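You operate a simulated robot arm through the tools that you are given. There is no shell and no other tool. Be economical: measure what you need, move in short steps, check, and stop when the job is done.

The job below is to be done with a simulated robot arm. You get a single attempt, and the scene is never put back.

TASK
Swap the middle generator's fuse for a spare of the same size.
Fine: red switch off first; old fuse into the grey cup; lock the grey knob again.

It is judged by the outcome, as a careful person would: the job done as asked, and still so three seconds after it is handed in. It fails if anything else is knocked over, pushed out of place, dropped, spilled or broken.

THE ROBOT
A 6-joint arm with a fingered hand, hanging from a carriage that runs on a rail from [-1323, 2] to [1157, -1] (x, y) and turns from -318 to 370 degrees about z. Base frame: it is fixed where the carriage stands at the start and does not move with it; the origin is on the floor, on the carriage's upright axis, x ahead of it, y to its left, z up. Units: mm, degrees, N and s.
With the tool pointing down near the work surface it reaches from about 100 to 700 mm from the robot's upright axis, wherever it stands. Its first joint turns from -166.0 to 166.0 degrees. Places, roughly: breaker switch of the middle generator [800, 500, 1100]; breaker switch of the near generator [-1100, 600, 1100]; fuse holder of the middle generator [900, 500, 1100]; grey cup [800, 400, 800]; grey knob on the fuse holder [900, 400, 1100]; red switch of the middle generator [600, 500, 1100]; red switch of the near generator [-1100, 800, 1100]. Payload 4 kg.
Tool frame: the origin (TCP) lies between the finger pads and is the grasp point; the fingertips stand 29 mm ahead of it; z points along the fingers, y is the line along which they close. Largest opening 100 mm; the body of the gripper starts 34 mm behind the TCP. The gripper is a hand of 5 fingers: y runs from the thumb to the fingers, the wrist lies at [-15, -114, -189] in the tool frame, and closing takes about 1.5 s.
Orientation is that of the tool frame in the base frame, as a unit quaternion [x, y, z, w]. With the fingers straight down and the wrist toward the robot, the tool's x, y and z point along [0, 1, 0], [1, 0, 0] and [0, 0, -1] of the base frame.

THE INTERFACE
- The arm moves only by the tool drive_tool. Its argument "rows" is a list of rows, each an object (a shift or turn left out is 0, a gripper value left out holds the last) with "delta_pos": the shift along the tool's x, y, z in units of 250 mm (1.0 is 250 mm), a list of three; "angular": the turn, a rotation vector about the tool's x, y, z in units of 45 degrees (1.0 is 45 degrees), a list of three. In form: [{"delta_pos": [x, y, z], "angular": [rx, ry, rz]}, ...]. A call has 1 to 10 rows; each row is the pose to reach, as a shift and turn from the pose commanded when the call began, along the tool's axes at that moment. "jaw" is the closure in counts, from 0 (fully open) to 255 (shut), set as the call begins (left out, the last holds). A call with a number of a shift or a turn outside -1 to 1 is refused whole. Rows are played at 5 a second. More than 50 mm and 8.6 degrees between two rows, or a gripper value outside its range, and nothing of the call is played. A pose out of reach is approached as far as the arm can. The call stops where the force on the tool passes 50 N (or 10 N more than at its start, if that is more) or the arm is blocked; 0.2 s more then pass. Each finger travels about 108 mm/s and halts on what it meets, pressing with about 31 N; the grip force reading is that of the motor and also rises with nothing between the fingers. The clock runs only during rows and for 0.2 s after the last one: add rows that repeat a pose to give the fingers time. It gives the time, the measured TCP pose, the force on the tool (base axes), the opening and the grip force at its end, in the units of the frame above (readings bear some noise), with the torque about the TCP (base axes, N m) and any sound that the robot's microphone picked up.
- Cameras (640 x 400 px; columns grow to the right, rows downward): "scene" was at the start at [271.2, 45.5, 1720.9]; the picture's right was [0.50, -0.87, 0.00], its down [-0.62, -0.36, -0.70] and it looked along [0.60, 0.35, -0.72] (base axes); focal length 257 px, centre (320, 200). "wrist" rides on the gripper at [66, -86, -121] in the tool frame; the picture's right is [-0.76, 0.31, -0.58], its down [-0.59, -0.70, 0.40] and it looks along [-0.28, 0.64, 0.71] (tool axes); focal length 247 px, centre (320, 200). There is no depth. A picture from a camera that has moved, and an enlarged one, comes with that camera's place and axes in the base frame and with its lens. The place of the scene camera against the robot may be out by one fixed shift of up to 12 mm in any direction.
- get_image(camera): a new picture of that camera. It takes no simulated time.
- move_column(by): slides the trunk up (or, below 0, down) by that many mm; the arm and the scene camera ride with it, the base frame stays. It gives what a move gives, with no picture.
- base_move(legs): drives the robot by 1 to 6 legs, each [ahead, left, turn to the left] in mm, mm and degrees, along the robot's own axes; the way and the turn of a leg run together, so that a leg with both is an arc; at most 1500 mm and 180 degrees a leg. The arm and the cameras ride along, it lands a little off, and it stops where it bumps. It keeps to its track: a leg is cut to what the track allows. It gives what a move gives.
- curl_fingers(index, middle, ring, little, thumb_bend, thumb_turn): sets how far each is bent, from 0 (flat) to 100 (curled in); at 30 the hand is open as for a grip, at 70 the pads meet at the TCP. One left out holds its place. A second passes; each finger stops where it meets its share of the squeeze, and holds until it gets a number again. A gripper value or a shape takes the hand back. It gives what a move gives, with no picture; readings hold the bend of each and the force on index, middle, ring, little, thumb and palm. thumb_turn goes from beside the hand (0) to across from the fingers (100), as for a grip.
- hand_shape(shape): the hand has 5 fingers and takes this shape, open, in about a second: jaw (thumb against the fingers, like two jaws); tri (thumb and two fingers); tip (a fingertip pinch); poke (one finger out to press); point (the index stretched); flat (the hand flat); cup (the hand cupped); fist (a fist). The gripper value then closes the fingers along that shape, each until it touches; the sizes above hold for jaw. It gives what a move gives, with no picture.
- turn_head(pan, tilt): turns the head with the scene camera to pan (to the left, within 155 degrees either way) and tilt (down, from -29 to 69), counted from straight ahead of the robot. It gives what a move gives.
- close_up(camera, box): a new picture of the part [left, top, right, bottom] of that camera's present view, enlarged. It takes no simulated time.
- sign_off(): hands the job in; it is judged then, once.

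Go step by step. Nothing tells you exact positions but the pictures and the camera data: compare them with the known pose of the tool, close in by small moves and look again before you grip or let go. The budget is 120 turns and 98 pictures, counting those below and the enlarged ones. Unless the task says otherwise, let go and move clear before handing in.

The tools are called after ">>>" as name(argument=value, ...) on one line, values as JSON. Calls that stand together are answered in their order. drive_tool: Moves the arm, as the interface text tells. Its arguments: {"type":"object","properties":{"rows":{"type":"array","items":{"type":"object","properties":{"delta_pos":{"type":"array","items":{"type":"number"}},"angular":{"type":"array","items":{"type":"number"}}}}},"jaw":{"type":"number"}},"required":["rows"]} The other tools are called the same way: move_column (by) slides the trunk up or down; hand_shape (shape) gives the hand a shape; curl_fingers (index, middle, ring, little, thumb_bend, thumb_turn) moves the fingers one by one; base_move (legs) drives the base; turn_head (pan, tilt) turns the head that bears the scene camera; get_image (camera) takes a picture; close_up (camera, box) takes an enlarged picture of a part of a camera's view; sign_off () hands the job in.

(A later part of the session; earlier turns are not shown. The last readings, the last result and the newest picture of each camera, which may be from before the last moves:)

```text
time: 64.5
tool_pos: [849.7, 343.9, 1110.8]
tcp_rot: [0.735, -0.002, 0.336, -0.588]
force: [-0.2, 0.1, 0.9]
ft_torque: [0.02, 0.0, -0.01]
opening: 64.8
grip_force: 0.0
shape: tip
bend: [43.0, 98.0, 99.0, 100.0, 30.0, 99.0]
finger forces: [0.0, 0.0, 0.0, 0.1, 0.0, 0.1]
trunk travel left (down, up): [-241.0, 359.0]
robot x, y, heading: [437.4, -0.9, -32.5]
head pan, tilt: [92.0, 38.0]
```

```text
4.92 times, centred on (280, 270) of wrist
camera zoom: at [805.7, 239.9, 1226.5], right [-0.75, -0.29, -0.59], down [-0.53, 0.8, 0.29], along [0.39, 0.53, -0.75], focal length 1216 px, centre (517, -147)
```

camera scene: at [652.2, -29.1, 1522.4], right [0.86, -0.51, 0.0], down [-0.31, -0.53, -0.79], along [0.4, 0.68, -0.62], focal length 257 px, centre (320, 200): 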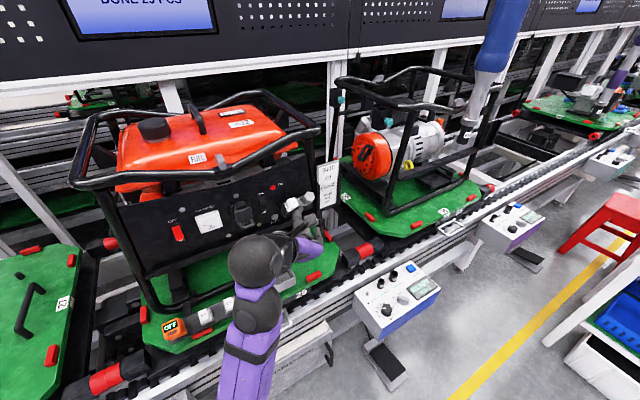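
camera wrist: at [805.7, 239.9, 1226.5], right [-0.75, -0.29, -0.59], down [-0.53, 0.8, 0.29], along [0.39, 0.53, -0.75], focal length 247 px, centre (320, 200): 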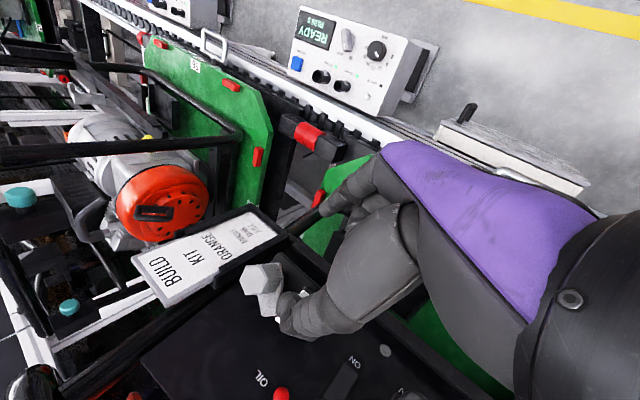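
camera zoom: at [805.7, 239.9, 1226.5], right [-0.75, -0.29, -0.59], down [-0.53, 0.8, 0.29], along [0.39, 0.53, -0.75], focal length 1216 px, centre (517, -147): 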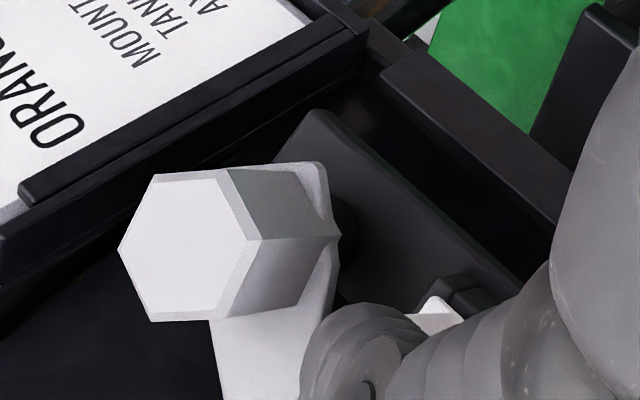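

Tab is about 40° off; likely already clear of the fuse. I'll try the fuse now: align with it (≈(857, 443, 1108)), roll 12° so the pinch is nearer vertical, and approach with fingers open at 65 mm.

>>> drive_tool(rows=[{"delta_pos": [-0.077, -0.055, 0], "angular": [0, 0, 0.13]}, {"delta_pos": [-0.154, -0.11, 0.04], "angular": [0, 0, 0.267]}, {"delta_pos": [-0.154, -0.11, 0.12], "angular": [0, 0, 0.267]}, {"delta_pos": [-0.154, -0.11, 0.18], "angular": [0, 0, 0.267]}, {"delta_pos": [-0.154, -0.11, 0.22], "angular": [0, 0, 0.267]}])

>>> close_up(camera="wrist", box=[220, 160, 400, 272])

>>> close_up(camera="scene", box=[250, 160, 350, 222])

```text
time: 65.7
tool_pos: [835.7, 417.6, 1111.5]
tcp_rot: [0.73, -0.08, 0.272, -0.621]
force: [0.8, 0.0, 0.1]
ft_torque: [-0.02, 0.02, 0.01]
opening: 64.6
grip_force: 0.1
shape: tip
bend: [43.0, 98.0, 99.0, 100.0, 30.0, 99.0]
finger forces: [0.0, 0.0, 0.0, 0.1, 0.0, 0.1]
trunk travel left (down, up): [-241.0, 359.0]
robot x, y, heading: [439.2, -1.0, -32.8]
head pan, tilt: [92.0, 38.0]
```

```text
3.56 times, centred on (310, 216) of wrist
camera zoom: at [812.4, 301.2, 1221.8], right [-0.85, -0.22, -0.47], down [-0.45, 0.76, 0.46], along [0.26, 0.61, -0.75], focal length 878 px, centre (356, 143)
```

zoom: 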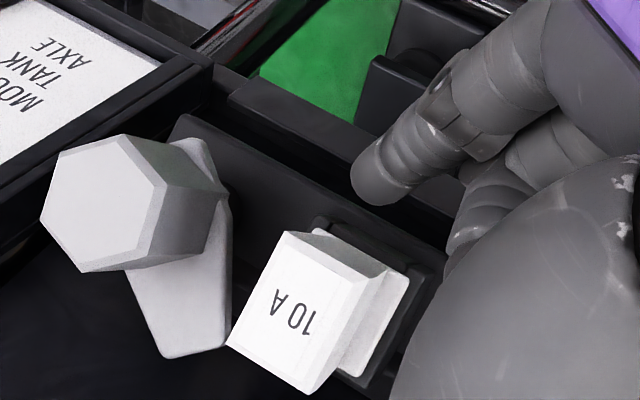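

```text
6.40 times, centred on (300, 191) of scene
camera zoom: at [652.0, -29.3, 1548.4], right [0.86, -0.51, 0.0], down [-0.32, -0.53, -0.79], along [0.4, 0.68, -0.62], focal length 1644 px, centre (448, 258)
```

zoom: 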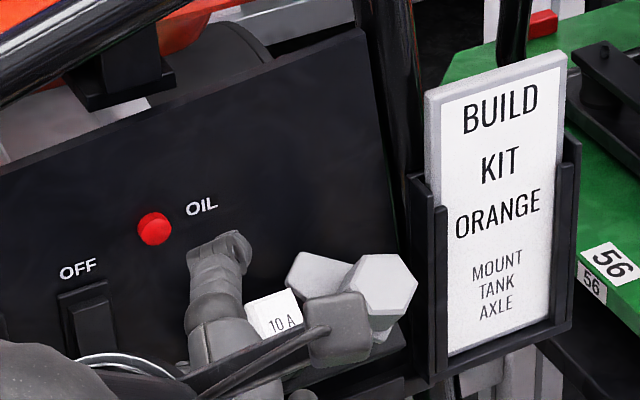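

Very clear: the fuse face is at (856, 443, 1106), and the tab looks clear of it. Advance the last ~17 mm and pinch.

>>> drive_tool(rows=[{"delta_pos": [0.006, 0.01, 0.03]}, {"delta_pos": [0.006, 0.01, 0.07]}])

>>> drive_tool(jaw=255, rows=[{}, {}, {}, {}, {}, {}])

>>> close_up(camera="wrist", box=[220, 160, 400, 272])

```text
time: 66.2
tool_pos: [846.1, 430.3, 1108.4]
tcp_rot: [0.731, -0.08, 0.272, -0.621]
force: [0.7, -1.0, -0.6]
ft_torque: [0.0, 0.02, 0.01]
opening: 64.6
grip_force: 0.0
shape: tip
bend: [43.0, 98.0, 99.0, 100.0, 30.0, 99.0]
finger forces: [0.0, 0.0, 0.0, 0.1, 0.0, 0.1]
trunk travel left (down, up): [-241.0, 359.0]
robot x, y, heading: [437.1, 0.2, -33.0]
head pan, tilt: [92.0, 38.0]
```

```text
time: 67.7
tool_pos: [846.4, 427.4, 1107.4]
tcp_rot: [0.731, -0.08, 0.274, -0.62]
force: [-1.9, -19.4, 5.8]
ft_torque: [-0.53, -0.08, -0.29]
opening: 26.7
grip_force: 31.3
shape: tip
bend: [48.0, 100.0, 100.0, 100.0, 76.0, 100.0]
finger forces: [37.1, 0.0, 0.0, 0.0, 24.6, 0.0]
trunk travel left (down, up): [-241.0, 359.0]
robot x, y, heading: [437.3, 1.6, -32.7]
head pan, tilt: [92.0, 38.0]
```

```text
3.56 times, centred on (310, 216) of wrist
camera zoom: at [823.0, 311.0, 1218.0], right [-0.85, -0.22, -0.47], down [-0.45, 0.77, 0.46], along [0.26, 0.6, -0.75], focal length 878 px, centre (356, 143)
```

zoom: 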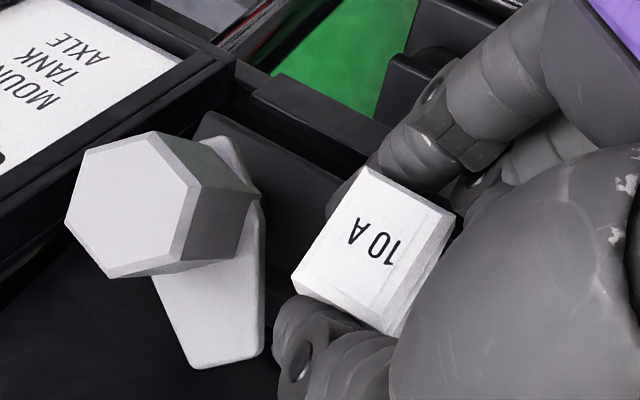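

The fuse is held (26.7 mm). Pull straight out along -y.

>>> drive_tool(rows=[{"delta_pos": [0.018, 0.009, -0.035]}, {"delta_pos": [0.036, 0.017, -0.07]}, {"delta_pos": [0.055, 0.026, -0.104]}, {"delta_pos": [0.08, 0.038, -0.15]}, {"delta_pos": [0.109, 0.051, -0.207]}])

>>> get_image(camera="wrist")

>>> close_up(camera="scene", box=[250, 160, 350, 222])

```text
time: 68.8
tool_pos: [845.4, 368.4, 1108.0]
tcp_rot: [0.731, -0.08, 0.272, -0.621]
force: [0.5, -0.6, -0.8]
ft_torque: [-0.02, 0.0, 0.0]
opening: 25.6
grip_force: 31.0
shape: tip
bend: [48.0, 100.0, 100.0, 100.0, 76.0, 100.0]
finger forces: [26.4, 0.0, 0.0, 0.0, 24.6, 0.1]
trunk travel left (down, up): [-241.0, 359.0]
robot x, y, heading: [436.2, -0.7, -32.7]
head pan, tilt: [92.0, 38.0]
```

```text
28 pictures are left
camera wrist: at [822.5, 253.2, 1217.9], right [-0.85, -0.22, -0.47], down [-0.45, 0.76, 0.46], along [0.26, 0.61, -0.75], focal length 247 px, centre (320, 200)
```

wrist: 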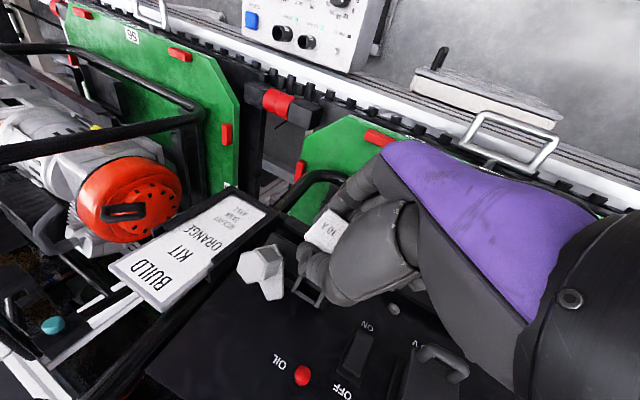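

```text
6.40 times, centred on (300, 191) of scene
camera zoom: at [652.0, -29.3, 1548.4], right [0.86, -0.51, 0.0], down [-0.32, -0.53, -0.79], along [0.4, 0.68, -0.62], focal length 1644 px, centre (448, 258)
```

zoom: 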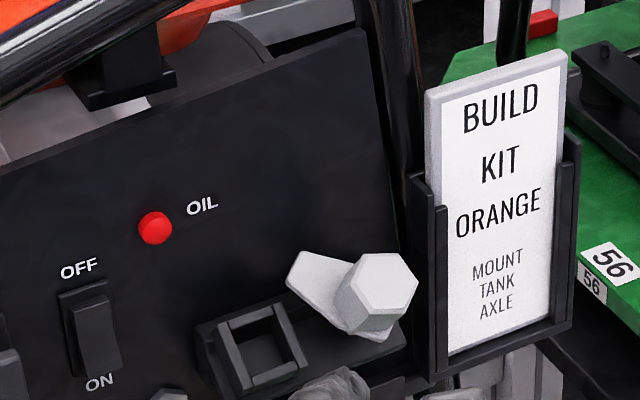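

The old 10 A fuse is out and firmly held; the socket is empty. Next: turn the hand so the fuse hangs between sideways fingers (pitched down ~55°), in two calls, well in front of the generator.

>>> drive_tool(rows=[{"delta_pos": [-0.002, 0.001, -0.02], "angular": [-0.013, -0.097, -0.129]}, {"delta_pos": [-0.004, 0.002, -0.04], "angular": [-0.026, -0.194, -0.259]}, {"delta_pos": [-0.005, 0.003, -0.06], "angular": [-0.039, -0.291, -0.388]}, {"delta_pos": [-0.007, 0.005, -0.08], "angular": [-0.053, -0.387, -0.517]}, {"delta_pos": [-0.009, 0.006, -0.1], "angular": [-0.066, -0.484, -0.646]}, {"delta_pos": [-0.01, 0.007, -0.12], "angular": [-0.079, -0.581, -0.776]}, {"delta_pos": [-0.012, 0.008, -0.143], "angular": [-0.092, -0.678, -0.905]}])

>>> drive_tool(rows=[{"angular": [-0.013, -0.097, -0.129]}, {"angular": [-0.026, -0.194, -0.259]}, {"angular": [-0.039, -0.291, -0.388]}, {"angular": [-0.053, -0.387, -0.517]}, {"angular": [-0.066, -0.484, -0.646]}, {"angular": [-0.079, -0.581, -0.776]}, {"angular": [-0.092, -0.678, -0.905]}])

```text
time: 70.5
tool_pos: [825.8, 339.8, 1107.8]
tcp_rot: [0.779, 0.33, 0.267, -0.462]
force: [-0.3, 0.1, -0.5]
ft_torque: [0.01, 0.02, 0.03]
opening: 25.4
grip_force: 31.3
shape: tip
bend: [48.0, 100.0, 100.0, 100.0, 76.0, 100.0]
finger forces: [26.1, 0.1, 0.0, 0.0, 24.6, 0.1]
trunk travel left (down, up): [-241.0, 359.0]
robot x, y, heading: [438.4, 1.3, -32.8]
head pan, tilt: [92.0, 38.0]
```

```text
time: 72.0
tool_pos: [826.4, 341.0, 1107.8]
tcp_rot: [0.675, 0.674, 0.212, -0.212]
force: [-0.9, -0.3, -0.4]
ft_torque: [-0.01, -0.02, -0.02]
opening: 25.3
grip_force: 30.9
shape: tip
bend: [48.0, 100.0, 100.0, 100.0, 76.0, 100.0]
finger forces: [26.1, 0.0, 0.0, 0.0, 24.6, 0.0]
trunk travel left (down, up): [-241.0, 359.0]
robot x, y, heading: [438.3, -0.5, -32.7]
head pan, tilt: [92.0, 38.0]
```

Reached precisely. Lower the trunk to bring it near the cup, tilt the head down and look.

>>> move_column(by=-165)

>>> turn_head(pan=95, tilt=50)

>>> get_image(camera="scene")

>>> get_image(camera="wrist")

```text
time: 73.9
tool_pos: [826.8, 340.2, 944.2]
tcp_rot: [0.674, 0.675, 0.212, -0.212]
force: [-0.1, 0.1, 1.0]
ft_torque: [-0.02, -0.02, 0.02]
opening: 25.2
grip_force: 31.4
shape: tip
bend: [48.0, 100.0, 100.0, 100.0, 76.0, 100.0]
finger forces: [26.1, 0.0, 0.0, 0.0, 24.5, 0.0]
trunk travel left (down, up): [-76.0, 524.0]
robot x, y, heading: [438.7, 0.9, -32.9]
head pan, tilt: [92.0, 38.0]
```

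```text
time: 74.7
tool_pos: [824.8, 340.4, 942.0]
tcp_rot: [0.675, 0.674, 0.211, -0.213]
force: [0.4, -0.1, -0.8]
ft_torque: [-0.03, -0.01, 0.02]
opening: 25.4
grip_force: 30.6
shape: tip
bend: [48.0, 100.0, 100.0, 100.0, 76.0, 100.0]
finger forces: [26.1, 0.0, 0.0, 0.0, 24.5, 0.0]
trunk travel left (down, up): [-76.0, 524.0]
robot x, y, heading: [435.3, -0.3, -32.7]
head pan, tilt: [95.0, 50.0]
```

```text
26 pictures are left
camera scene: at [643.7, -35.3, 1366.3], right [0.88, -0.47, 0.0], down [-0.36, -0.68, -0.64], along [0.3, 0.57, -0.77], focal length 257 px, centre (320, 200)
```

scene: 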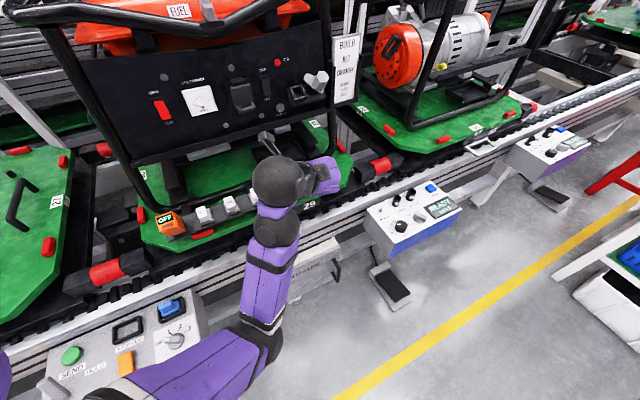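

```text
25 pictures are left
camera wrist: at [740.8, 325.1, 1079.4], right [0.31, -0.95, 0.04], down [-0.7, -0.25, -0.66], along [0.64, 0.18, -0.75], focal length 247 px, centre (320, 200)
```

wrist: 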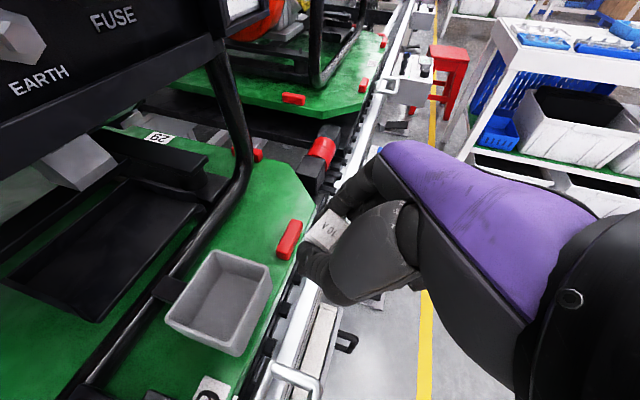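

Cup centre ≈ (791, 417), rim ≈ 882. Move over it, then down a little.

>>> drive_tool(rows=[{"delta_pos": [0.11, -0.072, 0.077]}, {"delta_pos": [0.22, -0.144, 0.154]}, {"delta_pos": [0.195, -0.144, 0.19]}, {"delta_pos": [0.169, -0.144, 0.226]}])

>>> get_image(camera="wrist")

>>> close_up(camera="scene", box=[200, 110, 360, 210])

```text
time: 75.7
tool_pos: [790.5, 408.2, 920.5]
tcp_rot: [0.675, 0.674, 0.212, -0.213]
force: [-0.3, -1.1, -0.2]
ft_torque: [-0.01, 0.07, 0.0]
opening: 25.5
grip_force: 30.9
shape: tip
bend: [48.0, 100.0, 100.0, 100.0, 76.0, 100.0]
finger forces: [26.0, 0.0, 0.0, 0.0, 24.6, 0.0]
trunk travel left (down, up): [-76.0, 524.0]
robot x, y, heading: [439.7, -2.8, -33.0]
head pan, tilt: [95.0, 50.0]
```

```text
24 pictures are left
camera wrist: at [704.1, 392.5, 1057.4], right [0.31, -0.95, 0.04], down [-0.7, -0.25, -0.66], along [0.64, 0.18, -0.75], focal length 247 px, centre (320, 200)
```

wrist: 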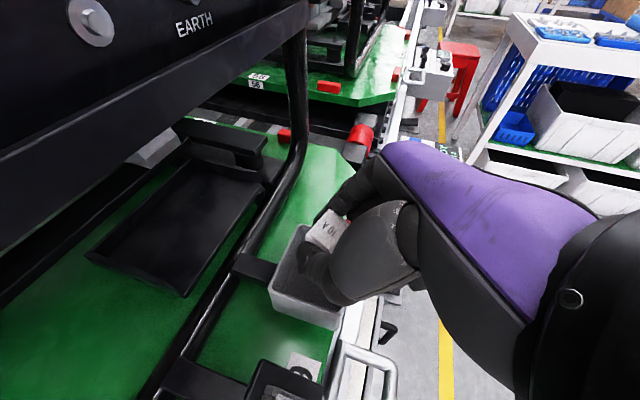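

```text
4.00 times, centred on (280, 160) of scene
camera zoom: at [643.6, -35.4, 1366.3], right [0.88, -0.47, 0.0], down [-0.36, -0.68, -0.64], along [0.3, 0.57, -0.77], focal length 1028 px, centre (480, 360)
```

zoom: 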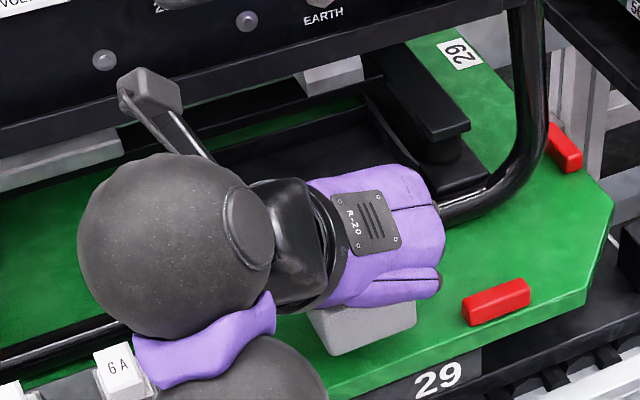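

Fuse hangs over the cup, slightly right; shift 6 mm left, lower 8 mm, then open just enough.

>>> drive_tool(rows=[{"delta_pos": [-0.018, -0.025, 0.026]}, {"delta_pos": [-0.018, -0.025, 0.026]}])

>>> drive_tool(jaw=140, rows=[{}, {}, {}, {}, {}])

>>> drive_tool(rows=[{"delta_pos": [0.06, 0, -0.08]}, {"delta_pos": [0.12, 0, -0.17]}, {"delta_pos": [0.16, 0, -0.28]}])

>>> get_image(camera="wrist")

```text
time: 76.3
tool_pos: [784.0, 408.5, 914.3]
tcp_rot: [0.674, 0.675, 0.211, -0.213]
force: [0.2, 0.3, 0.0]
ft_torque: [0.02, -0.02, -0.04]
opening: 25.4
grip_force: 31.2
shape: tip
bend: [48.0, 100.0, 100.0, 100.0, 76.0, 100.0]
finger forces: [26.0, 0.0, 0.0, 0.0, 24.6, 0.0]
trunk travel left (down, up): [-76.0, 524.0]
robot x, y, heading: [439.1, -2.7, -32.8]
head pan, tilt: [95.0, 50.0]
```

```text
time: 77.5
tool_pos: [783.5, 407.3, 914.0]
tcp_rot: [0.674, 0.675, 0.212, -0.212]
force: [-0.6, -0.4, -0.8]
ft_torque: [0.02, -0.01, 0.01]
opening: 44.4
grip_force: 0.1
shape: tip
bend: [46.0, 98.0, 99.0, 100.0, 40.0, 100.0]
finger forces: [0.0, 0.0, 0.0, 0.0, 0.1, 0.1]
trunk travel left (down, up): [-76.0, 524.0]
robot x, y, heading: [437.0, -1.9, -32.7]
head pan, tilt: [95.0, 50.0]
```

```text
time: 78.3
tool_pos: [788.0, 401.8, 987.9]
tcp_rot: [0.674, 0.675, 0.213, -0.213]
force: [0.2, 1.2, 0.2]
ft_torque: [0.03, 0.01, 0.0]
opening: 44.6
grip_force: 0.1
shape: tip
bend: [46.0, 98.0, 99.0, 100.0, 40.0, 100.0]
finger forces: [0.0, 0.0, 0.0, 0.1, 0.0, 0.0]
out of reach, approached as far as the arm can: row 3
trunk travel left (down, up): [-76.0, 524.0]
robot x, y, heading: [439.4, 1.9, -32.7]
head pan, tilt: [95.0, 50.0]
```

```text
22 pictures are left
camera wrist: at [702.2, 386.6, 1124.9], right [0.31, -0.95, 0.04], down [-0.7, -0.25, -0.67], along [0.64, 0.18, -0.75], focal length 247 px, centre (320, 200)
```

wrist: 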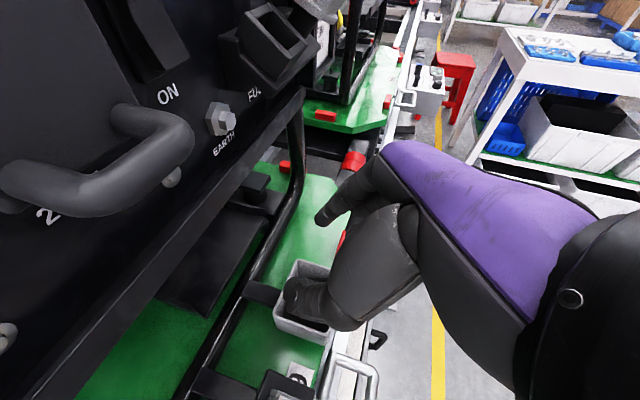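

Released. Back away from the generator and check the cup.

>>> drive_tool(rows=[{"delta_pos": [-0.2, 0, -0.05]}, {"delta_pos": [-0.36, 0, -0.1]}, {"delta_pos": [-0.5, 0, -0.12]}])

>>> close_up(camera="wrist", box=[120, 150, 360, 300])

>>> close_up(camera="scene", box=[160, 110, 360, 235])

```text
refused: row 1 steps farther than a row can; nothing moved
```

```text
2.67 times, centred on (240, 225) of wrist
camera zoom: at [702.2, 386.6, 1124.9], right [0.31, -0.95, 0.04], down [-0.7, -0.25, -0.67], along [0.64, 0.18, -0.75], focal length 659 px, centre (533, 133)
```

zoom: 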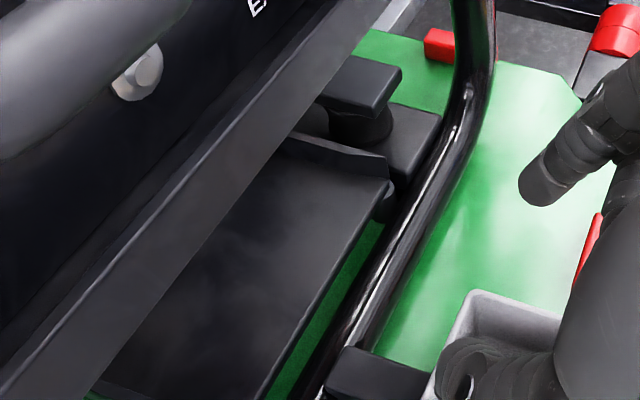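

```text
3.20 times, centred on (260, 172) of scene
camera zoom: at [643.9, -35.5, 1366.3], right [0.88, -0.47, 0.0], down [-0.36, -0.68, -0.64], along [0.3, 0.57, -0.77], focal length 822 px, centre (512, 288)
```

zoom: 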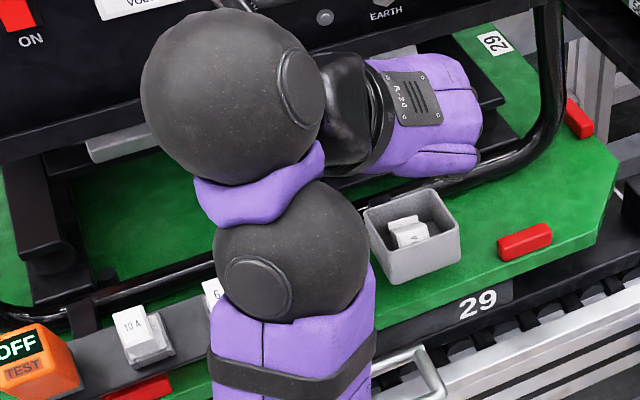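

The old fuse lies in the grey cup. Now swing the arm clear, shift the carriage to x≈106 for picking the 10 A spare, and set the head to watch.

>>> base_move(legs=[[0, 0, -25], [-178, -281, 0]])

>>> drive_tool(rows=[{"angular": [-0.029, 0.058, 0.167]}, {"angular": [-0.059, 0.116, 0.333]}, {"angular": [-0.088, 0.174, 0.5]}, {"angular": [-0.118, 0.232, 0.667]}, {"angular": [-0.147, 0.29, 0.833]}, {"angular": [-0.177, 0.348, 1.0]}])

```text
time: 81.8
tool_pos: [591.7, 217.7, 988.3]
tcp_rot: [0.804, 0.512, 0.254, -0.161]
force: [-1.4, 1.1, -0.4]
ft_torque: [0.0, 0.0, -0.06]
opening: 44.4
grip_force: 0.0
shape: tip
bend: [46.0, 98.0, 99.0, 100.0, 40.0, 100.0]
finger forces: [0.1, 0.0, 0.1, 0.0, 0.0, 0.1]
trunk travel left (down, up): [-76.0, 524.0]
robot x, y, heading: [104.0, -0.4, -57.8]
head pan, tilt: [95.0, 50.0]
```

```text
time: 83.2
tool_pos: [652.6, 208.7, 922.5]
tcp_rot: [0.901, 0.127, 0.318, -0.266]
force: [-0.4, -0.2, -0.5]
ft_torque: [0.01, 0.02, -0.01]
opening: 44.6
grip_force: 0.1
shape: tip
bend: [46.0, 98.0, 99.0, 100.0, 40.0, 100.0]
finger forces: [0.1, 0.1, 0.0, 0.1, 0.0, 0.0]
out of reach, approached as far as the arm can: row 1, 2, 3, 4, 5, 6
trunk travel left (down, up): [-76.0, 524.0]
robot x, y, heading: [103.4, -1.1, -57.9]
head pan, tilt: [95.0, 50.0]
```

Slight drift only; the pointing axis is already almost as needed. Look closely at the spare from here to find its tilt.

>>> turn_head(pan=115, tilt=45)

>>> get_image(camera="wrist")

>>> get_image(camera="scene")

```text
time: 84.0
tool_pos: [653.0, 208.9, 921.6]
tcp_rot: [0.901, 0.129, 0.318, -0.266]
force: [0.3, -0.9, -0.4]
ft_torque: [0.01, -0.03, 0.0]
opening: 44.4
grip_force: 0.0
shape: tip
bend: [46.0, 98.0, 99.0, 100.0, 40.0, 100.0]
finger forces: [0.0, 0.0, 0.0, 0.0, 0.0, 0.1]
trunk travel left (down, up): [-76.0, 524.0]
robot x, y, heading: [102.9, -0.6, -57.7]
head pan, tilt: [115.0, 45.0]
```

```text
19 pictures are left
camera wrist: at [608.5, 215.1, 1077.3], right [-0.75, -0.62, -0.23], down [-0.53, 0.77, -0.36], along [0.4, -0.15, -0.9], focal length 247 px, centre (320, 200)
```

wrist: 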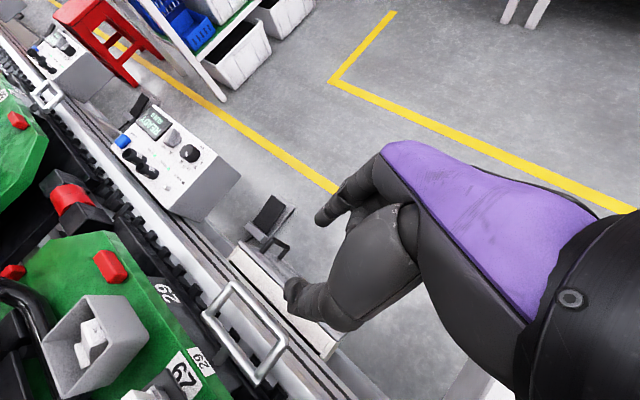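

```text
18 pictures are left
camera scene: at [256.8, -95.8, 1373.2], right [0.84, -0.54, 0.0], down [-0.38, -0.59, -0.71], along [0.38, 0.59, -0.71], focal length 257 px, centre (320, 200)
```

scene: 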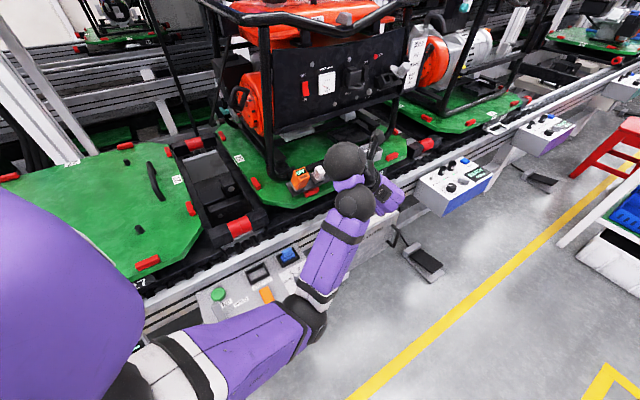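

>>> close_up(camera="scene", box=[284, 156, 340, 191])

```text
11.43 times, centred on (312, 174) of scene
camera zoom: at [256.8, -95.8, 1373.2], right [0.84, -0.54, 0.0], down [-0.38, -0.59, -0.71], along [0.38, 0.59, -0.71], focal length 2936 px, centre (411, 503)
```

zoom: 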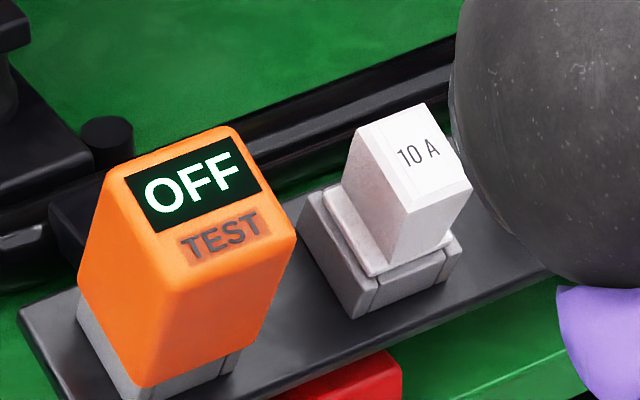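

The spare's socket bar leans only about 20–25° toward the front, so the spare's label faces mostly up. Raise the trunk 90 mm for a steeper forearm, then go to a pre-grasp above the 10 A spare with thumb behind and index in front.

>>> move_column(by=90)

>>> drive_tool(rows=[{"delta_pos": [-0.083, -0.132, 0.015], "angular": [-0.058, -0.016, 0.087]}, {"delta_pos": [-0.166, -0.263, 0.029], "angular": [-0.117, -0.032, 0.173]}, {"delta_pos": [-0.25, -0.395, 0.044], "angular": [-0.175, -0.048, 0.26]}, {"delta_pos": [-0.333, -0.526, 0.058], "angular": [-0.234, -0.064, 0.346]}, {"delta_pos": [-0.416, -0.658, 0.073], "angular": [-0.292, -0.08, 0.433]}, {"delta_pos": [-0.416, -0.658, 0.073], "angular": [-0.292, -0.08, 0.433]}])

>>> get_image(camera="wrist")

```text
time: 85.2
tool_pos: [653.0, 209.5, 1011.6]
tcp_rot: [0.901, 0.127, 0.319, -0.265]
force: [1.0, 0.4, -0.1]
ft_torque: [0.0, -0.02, 0.0]
opening: 44.4
grip_force: 0.0
shape: tip
bend: [46.0, 98.0, 99.0, 100.0, 40.0, 100.0]
finger forces: [0.0, 0.0, 0.0, 0.1, 0.0, 0.0]
trunk travel left (down, up): [-166.0, 434.0]
robot x, y, heading: [108.3, 0.0, -57.5]
head pan, tilt: [115.0, 45.0]
```

```text
time: 86.7
tool_pos: [643.8, 308.1, 901.8]
tcp_rot: [0.936, -0.014, 0.233, -0.265]
force: [0.5, 0.3, 0.4]
ft_torque: [0.0, 0.01, -0.02]
opening: 44.5
grip_force: 0.0
shape: tip
bend: [46.0, 98.0, 99.0, 100.0, 39.0, 100.0]
finger forces: [0.0, 0.0, 0.0, 0.0, 0.0, 0.0]
out of reach, approached as far as the arm can: row 1, 2, 3, 4, 5, 6
trunk travel left (down, up): [-166.0, 434.0]
robot x, y, heading: [105.8, -6.9, -58.1]
head pan, tilt: [115.0, 45.0]
```

```text
16 pictures are left
camera wrist: at [640.9, 312.9, 1062.5], right [-0.9, -0.43, -0.04], down [-0.42, 0.89, -0.2], along [0.12, -0.16, -0.98], focal length 247 px, centre (320, 200)
```

wrist: 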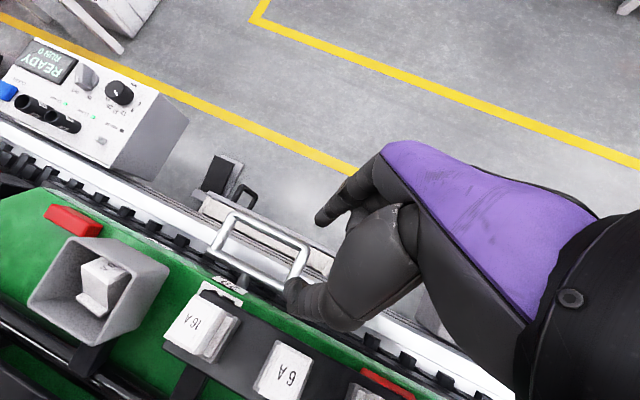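

That roll is awkward here. Pinching the spare by its left/right sides with the hand straight down (the easy posture) and inserting with a ~25° downward pitch suits the arm better. Lift and rotate to straight-down.

>>> move_column(by=80)

>>> drive_tool(rows=[{"angular": [-0.006, -0.085, -0.162]}, {"angular": [-0.011, -0.17, -0.324]}, {"angular": [-0.017, -0.255, -0.486]}, {"angular": [-0.022, -0.339, -0.647]}, {"angular": [-0.028, -0.424, -0.809]}, {"angular": [-0.033, -0.509, -0.971]}])

>>> drive_tool(rows=[{"angular": [-0.006, -0.085, -0.162]}, {"angular": [-0.011, -0.17, -0.324]}, {"angular": [-0.017, -0.255, -0.486]}, {"angular": [-0.022, -0.339, -0.647]}, {"angular": [-0.028, -0.424, -0.809]}, {"angular": [-0.033, -0.509, -0.971]}])

```text
time: 87.8
tool_pos: [644.9, 308.6, 981.3]
tcp_rot: [0.936, -0.013, 0.232, -0.264]
force: [-1.1, -0.1, 0.5]
ft_torque: [0.02, -0.02, 0.04]
opening: 44.5
grip_force: 0.2
shape: tip
bend: [46.0, 98.0, 99.0, 100.0, 39.0, 100.0]
finger forces: [0.0, 0.0, 0.0, 0.1, 0.1, 0.0]
trunk travel left (down, up): [-246.0, 354.0]
robot x, y, heading: [105.0, 0.4, -57.8]
head pan, tilt: [115.0, 45.0]
```

```text
time: 89.2
tool_pos: [643.3, 309.0, 981.8]
tcp_rot: [0.903, 0.384, 0.127, -0.145]
force: [-0.5, -0.8, -0.6]
ft_torque: [0.0, 0.02, 0.01]
opening: 44.7
grip_force: 0.1
shape: tip
bend: [46.0, 98.0, 99.0, 100.0, 39.0, 100.0]
finger forces: [0.1, 0.1, 0.0, 0.0, 0.0, 0.0]
trunk travel left (down, up): [-246.0, 354.0]
robot x, y, heading: [101.1, 0.4, -57.9]
head pan, tilt: [115.0, 45.0]
```

```text
time: 90.6
tool_pos: [643.6, 308.9, 980.1]
tcp_rot: [0.705, 0.709, -0.001, 0.002]
force: [-0.5, -0.5, -0.5]
ft_torque: [-0.01, -0.01, 0.02]
opening: 44.7
grip_force: 0.1
shape: tip
bend: [46.0, 98.0, 99.0, 100.0, 39.0, 100.0]
finger forces: [0.0, 0.0, 0.0, 0.1, 0.1, 0.0]
trunk travel left (down, up): [-246.0, 354.0]
robot x, y, heading: [105.2, 1.1, -57.7]
head pan, tilt: [115.0, 45.0]
```

Straight down, reached exactly. Move above the 10 A spare and narrow the opening to ~34 mm.

>>> drive_tool(jaw=165, rows=[{"delta_pos": [0.115, -0.093, -0.007]}, {"delta_pos": [0.23, -0.187, -0.014]}, {"delta_pos": [0.344, -0.28, -0.02]}, {"delta_pos": [0.344, -0.28, -0.02]}])

>>> get_image(camera="wrist")

>>> close_up(camera="scene", box=[260, 125, 360, 187])

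```text
time: 91.6
tool_pos: [573.4, 394.6, 986.2]
tcp_rot: [0.707, 0.708, -0.001, 0.001]
force: [-0.2, -0.2, 0.2]
ft_torque: [0.0, 0.03, 0.0]
opening: 35.7
grip_force: 0.0
shape: tip
bend: [50.0, 98.0, 99.0, 100.0, 43.0, 100.0]
finger forces: [0.1, 0.1, 0.0, 0.1, 0.1, 0.0]
trunk travel left (down, up): [-246.0, 354.0]
robot x, y, heading: [104.0, -4.9, -57.6]
head pan, tilt: [115.0, 45.0]
```

```text
15 pictures are left
camera wrist: at [487.4, 460.3, 1107.0], right [0.31, -0.76, 0.58], down [-0.7, -0.59, -0.4], along [0.64, -0.28, -0.71], focal length 247 px, centre (320, 200)
```

wrist: 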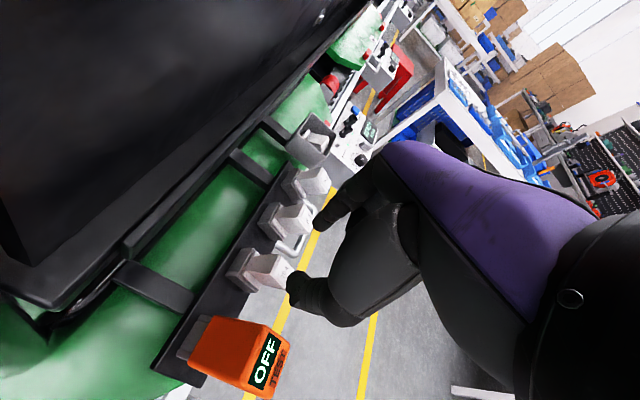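

```text
6.40 times, centred on (310, 156) of scene
camera zoom: at [256.7, -95.6, 1543.1], right [0.84, -0.54, 0.0], down [-0.38, -0.59, -0.71], along [0.38, 0.59, -0.71], focal length 1644 px, centre (384, 482)
```

zoom: 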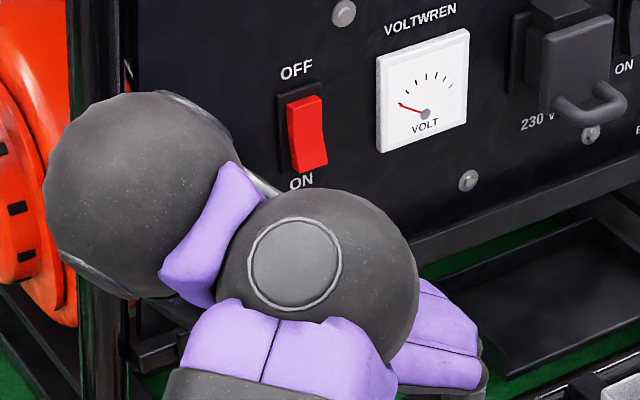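

Predicted spare position matches the wrist view. Zoom in to verify alignment and the lean angle before descending.

>>> close_up(camera="wrist", box=[200, 200, 360, 300])

```text
4.00 times, centred on (280, 250) of wrist
camera zoom: at [487.4, 460.3, 1107.0], right [0.31, -0.76, 0.58], down [-0.7, -0.59, -0.4], along [0.64, -0.28, -0.71], focal length 988 px, centre (480, 0)
```

zoom: 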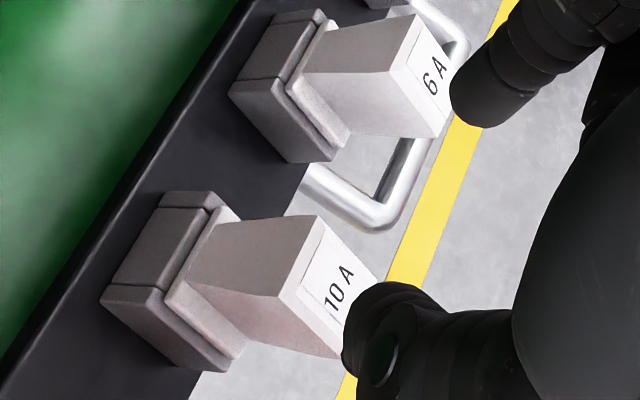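

Bar lean confirmed: fuse axis ≈ 64° up. Fingers straddle the spare correctly. Descend 63 mm.

>>> drive_tool(rows=[{"delta_pos": [-0.006, -0.004, 0.07]}, {"delta_pos": [-0.006, -0.004, 0.14]}, {"delta_pos": [-0.006, -0.004, 0.2]}, {"delta_pos": [-0.006, -0.004, 0.252]}])

>>> close_up(camera="wrist", box=[220, 180, 380, 280])

```text
time: 92.6
tool_pos: [559.2, 383.2, 945.0]
tcp_rot: [0.707, 0.707, -0.001, 0.001]
force: [4.0, 0.3, 5.3]
ft_torque: [0.05, 0.16, -0.02]
opening: 33.2
grip_force: 0.1
shape: tip
bend: [50.0, 98.0, 99.0, 100.0, 44.0, 100.0]
finger forces: [0.1, 0.0, 0.0, 0.1, 5.6, 0.1]
out of reach, approached as far as the arm can: row 2, 3, 4
trunk travel left (down, up): [-246.0, 354.0]
robot x, y, heading: [105.7, 4.6, -57.9]
head pan, tilt: [115.0, 45.0]
```

```text
4.00 times, centred on (300, 230) of wrist
camera zoom: at [474.1, 448.5, 1065.1], right [0.31, -0.76, 0.58], down [-0.7, -0.59, -0.4], along [0.64, -0.28, -0.71], focal length 988 px, centre (400, 80)
```

zoom: 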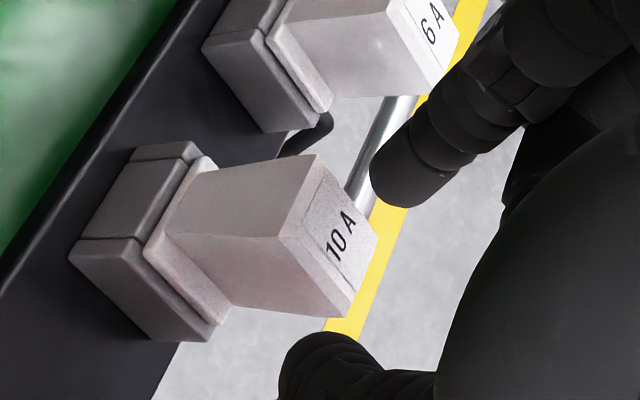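

The arm ran out downward reach and the thumb brushed the tester (5 N). Lift, re-align, then use the trunk for the descent.

>>> move_column(by=40)

>>> drive_tool(rows=[{"delta_pos": [0.02, 0.026, -0.05]}, {"delta_pos": [0.039, 0.053, -0.1]}, {"delta_pos": [0.039, 0.053, -0.16]}, {"delta_pos": [0.039, 0.053, -0.16]}])

>>> close_up(camera="wrist", box=[160, 200, 400, 350])

```text
time: 93.5
tool_pos: [557.3, 383.0, 984.1]
tcp_rot: [0.707, 0.707, -0.002, 0.001]
force: [-0.5, -0.8, 0.4]
ft_torque: [0.02, -0.01, 0.01]
opening: 35.2
grip_force: 0.0
shape: tip
bend: [50.0, 98.0, 99.0, 100.0, 43.0, 100.0]
finger forces: [0.0, 0.1, 0.1, 0.1, 0.0, 0.1]
trunk travel left (down, up): [-286.0, 314.0]
robot x, y, heading: [103.8, -0.1, -57.8]
head pan, tilt: [115.0, 45.0]
```

```text
time: 94.5
tool_pos: [568.4, 392.4, 1022.7]
tcp_rot: [0.706, 0.708, -0.002, 0.0]
force: [0.1, 0.7, 0.5]
ft_torque: [0.05, 0.0, -0.04]
opening: 35.5
grip_force: 0.0
shape: tip
bend: [50.0, 98.0, 99.0, 100.0, 43.0, 100.0]
finger forces: [0.1, 0.1, 0.0, 0.1, 0.1, 0.0]
trunk travel left (down, up): [-286.0, 314.0]
robot x, y, heading: [106.7, -0.8, -57.8]
head pan, tilt: [115.0, 45.0]
```

```text
2.67 times, centred on (280, 275) of wrist
camera zoom: at [485.3, 458.8, 1143.5], right [0.31, -0.76, 0.58], down [-0.7, -0.59, -0.4], along [0.64, -0.28, -0.71], focal length 659 px, centre (427, 0)
```

zoom: 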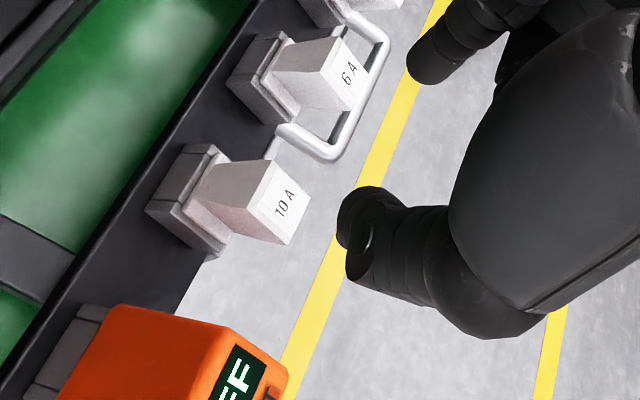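

Tester still seated. Adjust 3 mm right and lower by the trunk in two steps.

>>> drive_tool(rows=[{"delta_pos": [0.003, 0.012, 0]}, {"delta_pos": [0.003, 0.012, 0]}])

>>> move_column(by=-70)

>>> close_up(camera="wrist", box=[200, 180, 400, 305])

```text
time: 95.0
tool_pos: [573.8, 394.8, 1023.6]
tcp_rot: [0.706, 0.708, -0.002, 0.0]
force: [-0.3, 0.2, 0.8]
ft_torque: [0.0, 0.02, 0.04]
opening: 35.4
grip_force: 0.1
shape: tip
bend: [50.0, 98.0, 99.0, 100.0, 43.0, 100.0]
finger forces: [0.0, 0.1, 0.0, 0.0, 0.0, 0.0]
trunk travel left (down, up): [-286.0, 314.0]
robot x, y, heading: [105.7, -0.3, -57.8]
head pan, tilt: [115.0, 45.0]
```

```text
time: 96.1
tool_pos: [574.5, 393.7, 953.3]
tcp_rot: [0.707, 0.708, -0.002, -0.001]
force: [-0.3, 0.2, 1.0]
ft_torque: [0.01, 0.0, 0.0]
opening: 35.4
grip_force: 0.1
shape: tip
bend: [50.0, 98.0, 99.0, 100.0, 43.0, 100.0]
finger forces: [0.0, 0.0, 0.0, 0.2, 0.0, 0.1]
trunk travel left (down, up): [-216.0, 384.0]
robot x, y, heading: [104.6, 3.6, -58.0]
head pan, tilt: [115.0, 45.0]
```

```text
3.20 times, centred on (300, 242) of wrist
camera zoom: at [488.8, 459.7, 1073.6], right [0.31, -0.76, 0.58], down [-0.7, -0.59, -0.4], along [0.64, -0.28, -0.71], focal length 790 px, centre (384, 64)
```

zoom: 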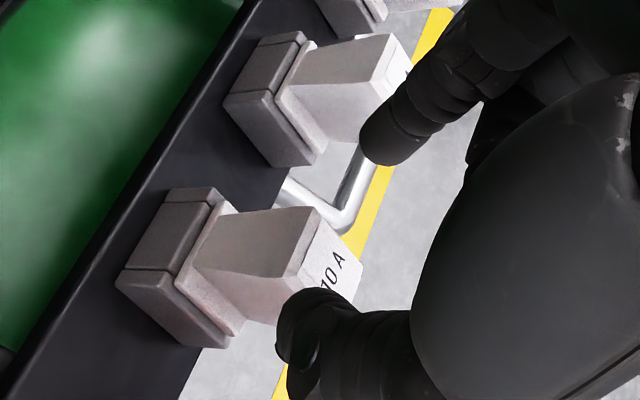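

Aligned. Lower another 29 mm and close.

>>> move_column(by=-29)

>>> drive_tool(jaw=255, rows=[{"delta_pos": [0, -0.006, 0]}, {"delta_pos": [0, -0.006, 0]}, {"delta_pos": [0, -0.006, 0]}, {"delta_pos": [0, -0.006, 0]}, {"delta_pos": [0, -0.006, 0]}, {"delta_pos": [0, -0.006, 0]}])

>>> close_up(camera="wrist", box=[200, 180, 400, 305])

```text
time: 96.9
tool_pos: [573.8, 395.6, 924.2]
tcp_rot: [0.706, 0.708, -0.001, 0.0]
force: [-0.4, -0.6, 0.8]
ft_torque: [0.02, 0.0, -0.02]
opening: 35.1
grip_force: 0.1
shape: tip
bend: [50.0, 98.0, 99.0, 100.0, 43.0, 100.0]
finger forces: [0.0, 0.1, 0.0, 0.0, 0.0, 0.1]
trunk travel left (down, up): [-187.0, 413.0]
robot x, y, heading: [103.3, -1.9, -57.8]
head pan, tilt: [115.0, 45.0]
```

```text
time: 98.3
tool_pos: [572.6, 393.6, 924.8]
tcp_rot: [0.707, 0.708, -0.001, -0.001]
force: [-0.3, -0.1, 0.6]
ft_torque: [-0.03, 0.02, -0.02]
opening: 14.2
grip_force: 31.6
shape: tip
bend: [65.0, 100.0, 100.0, 100.0, 55.0, 100.0]
finger forces: [27.7, 0.0, 0.1, 0.0, 27.7, 0.0]
trunk travel left (down, up): [-187.0, 413.0]
robot x, y, heading: [105.8, -1.2, -57.8]
head pan, tilt: [115.0, 45.0]
```

```text
3.20 times, centred on (300, 242) of wrist
camera zoom: at [487.1, 459.8, 1044.8], right [0.31, -0.76, 0.58], down [-0.7, -0.59, -0.4], along [0.64, -0.28, -0.71], focal length 790 px, centre (384, 64)
```

zoom: 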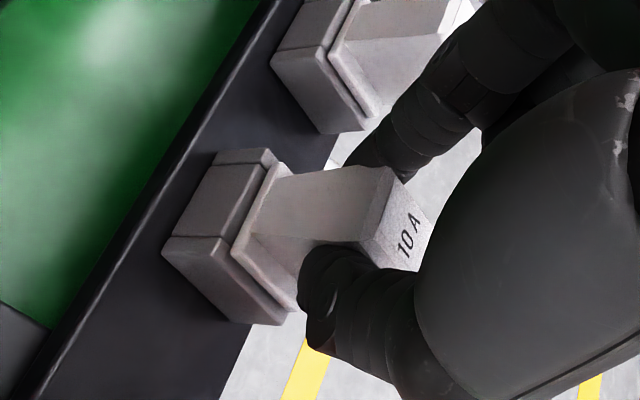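

Well gripped. Pull out along the fuse axis (up and a bit to the front).

>>> drive_tool(rows=[{"delta_pos": [-0.021, -0.006, -0.043]}, {"delta_pos": [-0.041, -0.006, -0.086]}, {"delta_pos": [-0.062, -0.006, -0.13]}, {"delta_pos": [-0.103, -0.006, -0.216]}, {"delta_pos": [-0.15, -0.006, -0.32]}])

>>> close_up(camera="wrist", box=[160, 180, 400, 330])

```text
time: 99.5
tool_pos: [593.0, 359.0, 986.1]
tcp_rot: [0.705, 0.71, 0.001, -0.002]
force: [0.5, 0.2, 0.6]
ft_torque: [0.07, -0.01, 0.04]
opening: 14.2
grip_force: 31.2
shape: tip
bend: [65.0, 100.0, 100.0, 100.0, 55.0, 100.0]
finger forces: [27.7, 0.0, 0.1, 0.1, 27.7, 0.0]
out of reach, approached as far as the arm can: row 4, 5
trunk travel left (down, up): [-187.0, 413.0]
robot x, y, heading: [102.6, -0.3, -57.8]
head pan, tilt: [115.0, 45.0]
```

```text
2.67 times, centred on (280, 255) of wrist
camera zoom: at [507.3, 423.7, 1105.9], right [0.31, -0.76, 0.57], down [-0.7, -0.59, -0.4], along [0.64, -0.28, -0.71], focal length 659 px, centre (427, 53)
```

zoom: 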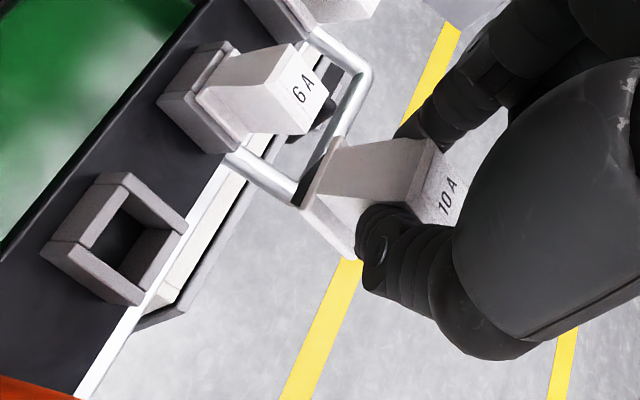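

The new 10 A fuse is out and held. Swing clear, move the carriage to x≈500 and pitch the hand up so the fuse axis points into the panel.

>>> base_move(legs=[[0, 0, -25], [50, 394, 0]])

>>> drive_tool(rows=[{"delta_pos": [-0.044, -0.059, -0.106], "angular": [-0.013, 0.142, 0.02]}, {"delta_pos": [-0.087, -0.118, -0.212], "angular": [-0.025, 0.285, 0.04]}, {"delta_pos": [-0.131, -0.178, -0.318], "angular": [-0.038, 0.427, 0.061]}, {"delta_pos": [-0.174, -0.237, -0.424], "angular": [-0.05, 0.57, 0.081]}, {"delta_pos": [-0.218, -0.296, -0.53], "angular": [-0.063, 0.712, 0.101]}])

>>> drive_tool(rows=[{"angular": [-0.013, 0.142, 0.02]}, {"angular": [-0.025, 0.285, 0.04]}, {"angular": [-0.038, 0.427, 0.061]}, {"angular": [-0.05, 0.57, 0.081]}, {"angular": [-0.063, 0.712, 0.101]}, {"angular": [-0.063, 0.712, 0.101]}])

```text
time: 103.2
tool_pos: [1096.6, 124.0, 984.2]
tcp_rot: [0.839, 0.544, 0.001, -0.001]
force: [-0.5, -0.9, -0.1]
ft_torque: [-0.02, 0.02, 0.02]
opening: 14.0
grip_force: 31.5
shape: tip
bend: [65.0, 100.0, 100.0, 100.0, 55.0, 100.0]
finger forces: [27.5, 0.0, 0.0, 0.1, 27.6, 0.0]
trunk travel left (down, up): [-187.0, 413.0]
robot x, y, heading: [502.3, -2.0, -82.2]
head pan, tilt: [115.0, 45.0]
```

```text
time: 104.4
tool_pos: [1020.2, 107.3, 1101.5]
tcp_rot: [0.826, 0.488, 0.248, -0.132]
force: [-0.6, 0.4, -0.6]
ft_torque: [0.01, 0.03, -0.03]
opening: 14.1
grip_force: 31.0
shape: tip
bend: [65.0, 100.0, 100.0, 100.0, 55.0, 100.0]
finger forces: [27.6, 0.0, 0.0, 0.0, 27.6, 0.0]
out of reach, approached as far as the arm can: row 3, 4, 5
trunk travel left (down, up): [-187.0, 413.0]
robot x, y, heading: [504.9, 3.0, -82.0]
head pan, tilt: [115.0, 45.0]
```

```text
time: 105.8
tool_pos: [1021.0, 104.8, 1100.9]
tcp_rot: [0.748, 0.395, 0.47, -0.25]
force: [0.2, 0.8, -1.5]
ft_torque: [0.01, 0.0, -0.04]
opening: 14.1
grip_force: 31.1
shape: tip
bend: [65.0, 100.0, 100.0, 100.0, 55.0, 100.0]
finger forces: [27.6, 0.0, 0.0, 0.0, 27.6, 0.2]
trunk travel left (down, up): [-187.0, 413.0]
robot x, y, heading: [503.6, -2.8, -82.2]
head pan, tilt: [115.0, 45.0]
```

Orientation is right. Shift the carriage −15 mm and turn +34°, arriving just in front of the socket; view it.

>>> base_move(legs=[[-2, -15, 0], [0, 0, 34.2]])

>>> close_up(camera="wrist", box=[140, 180, 380, 330])

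```text
time: 108.2
tool_pos: [860.9, 373.7, 1100.1]
tcp_rot: [0.602, 0.595, 0.378, -0.376]
force: [-0.1, 0.0, -0.9]
ft_torque: [-0.02, 0.03, 0.02]
opening: 14.1
grip_force: 30.7
shape: tip
bend: [65.0, 100.0, 100.0, 100.0, 55.0, 100.0]
finger forces: [27.6, 0.0, 0.0, 0.0, 27.6, 0.0]
trunk travel left (down, up): [-187.0, 413.0]
robot x, y, heading: [489.0, -0.8, -48.6]
head pan, tilt: [115.0, 45.0]
```

```text
2.67 times, centred on (260, 255) of wrist
camera zoom: at [774.3, 294.2, 1212.7], right [0.3, -0.85, -0.43], down [-0.7, 0.11, -0.7], along [0.65, 0.51, -0.57], focal length 659 px, centre (480, 53)
```

zoom: 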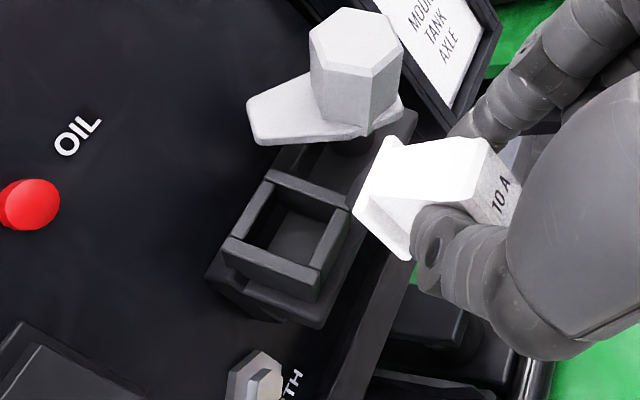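

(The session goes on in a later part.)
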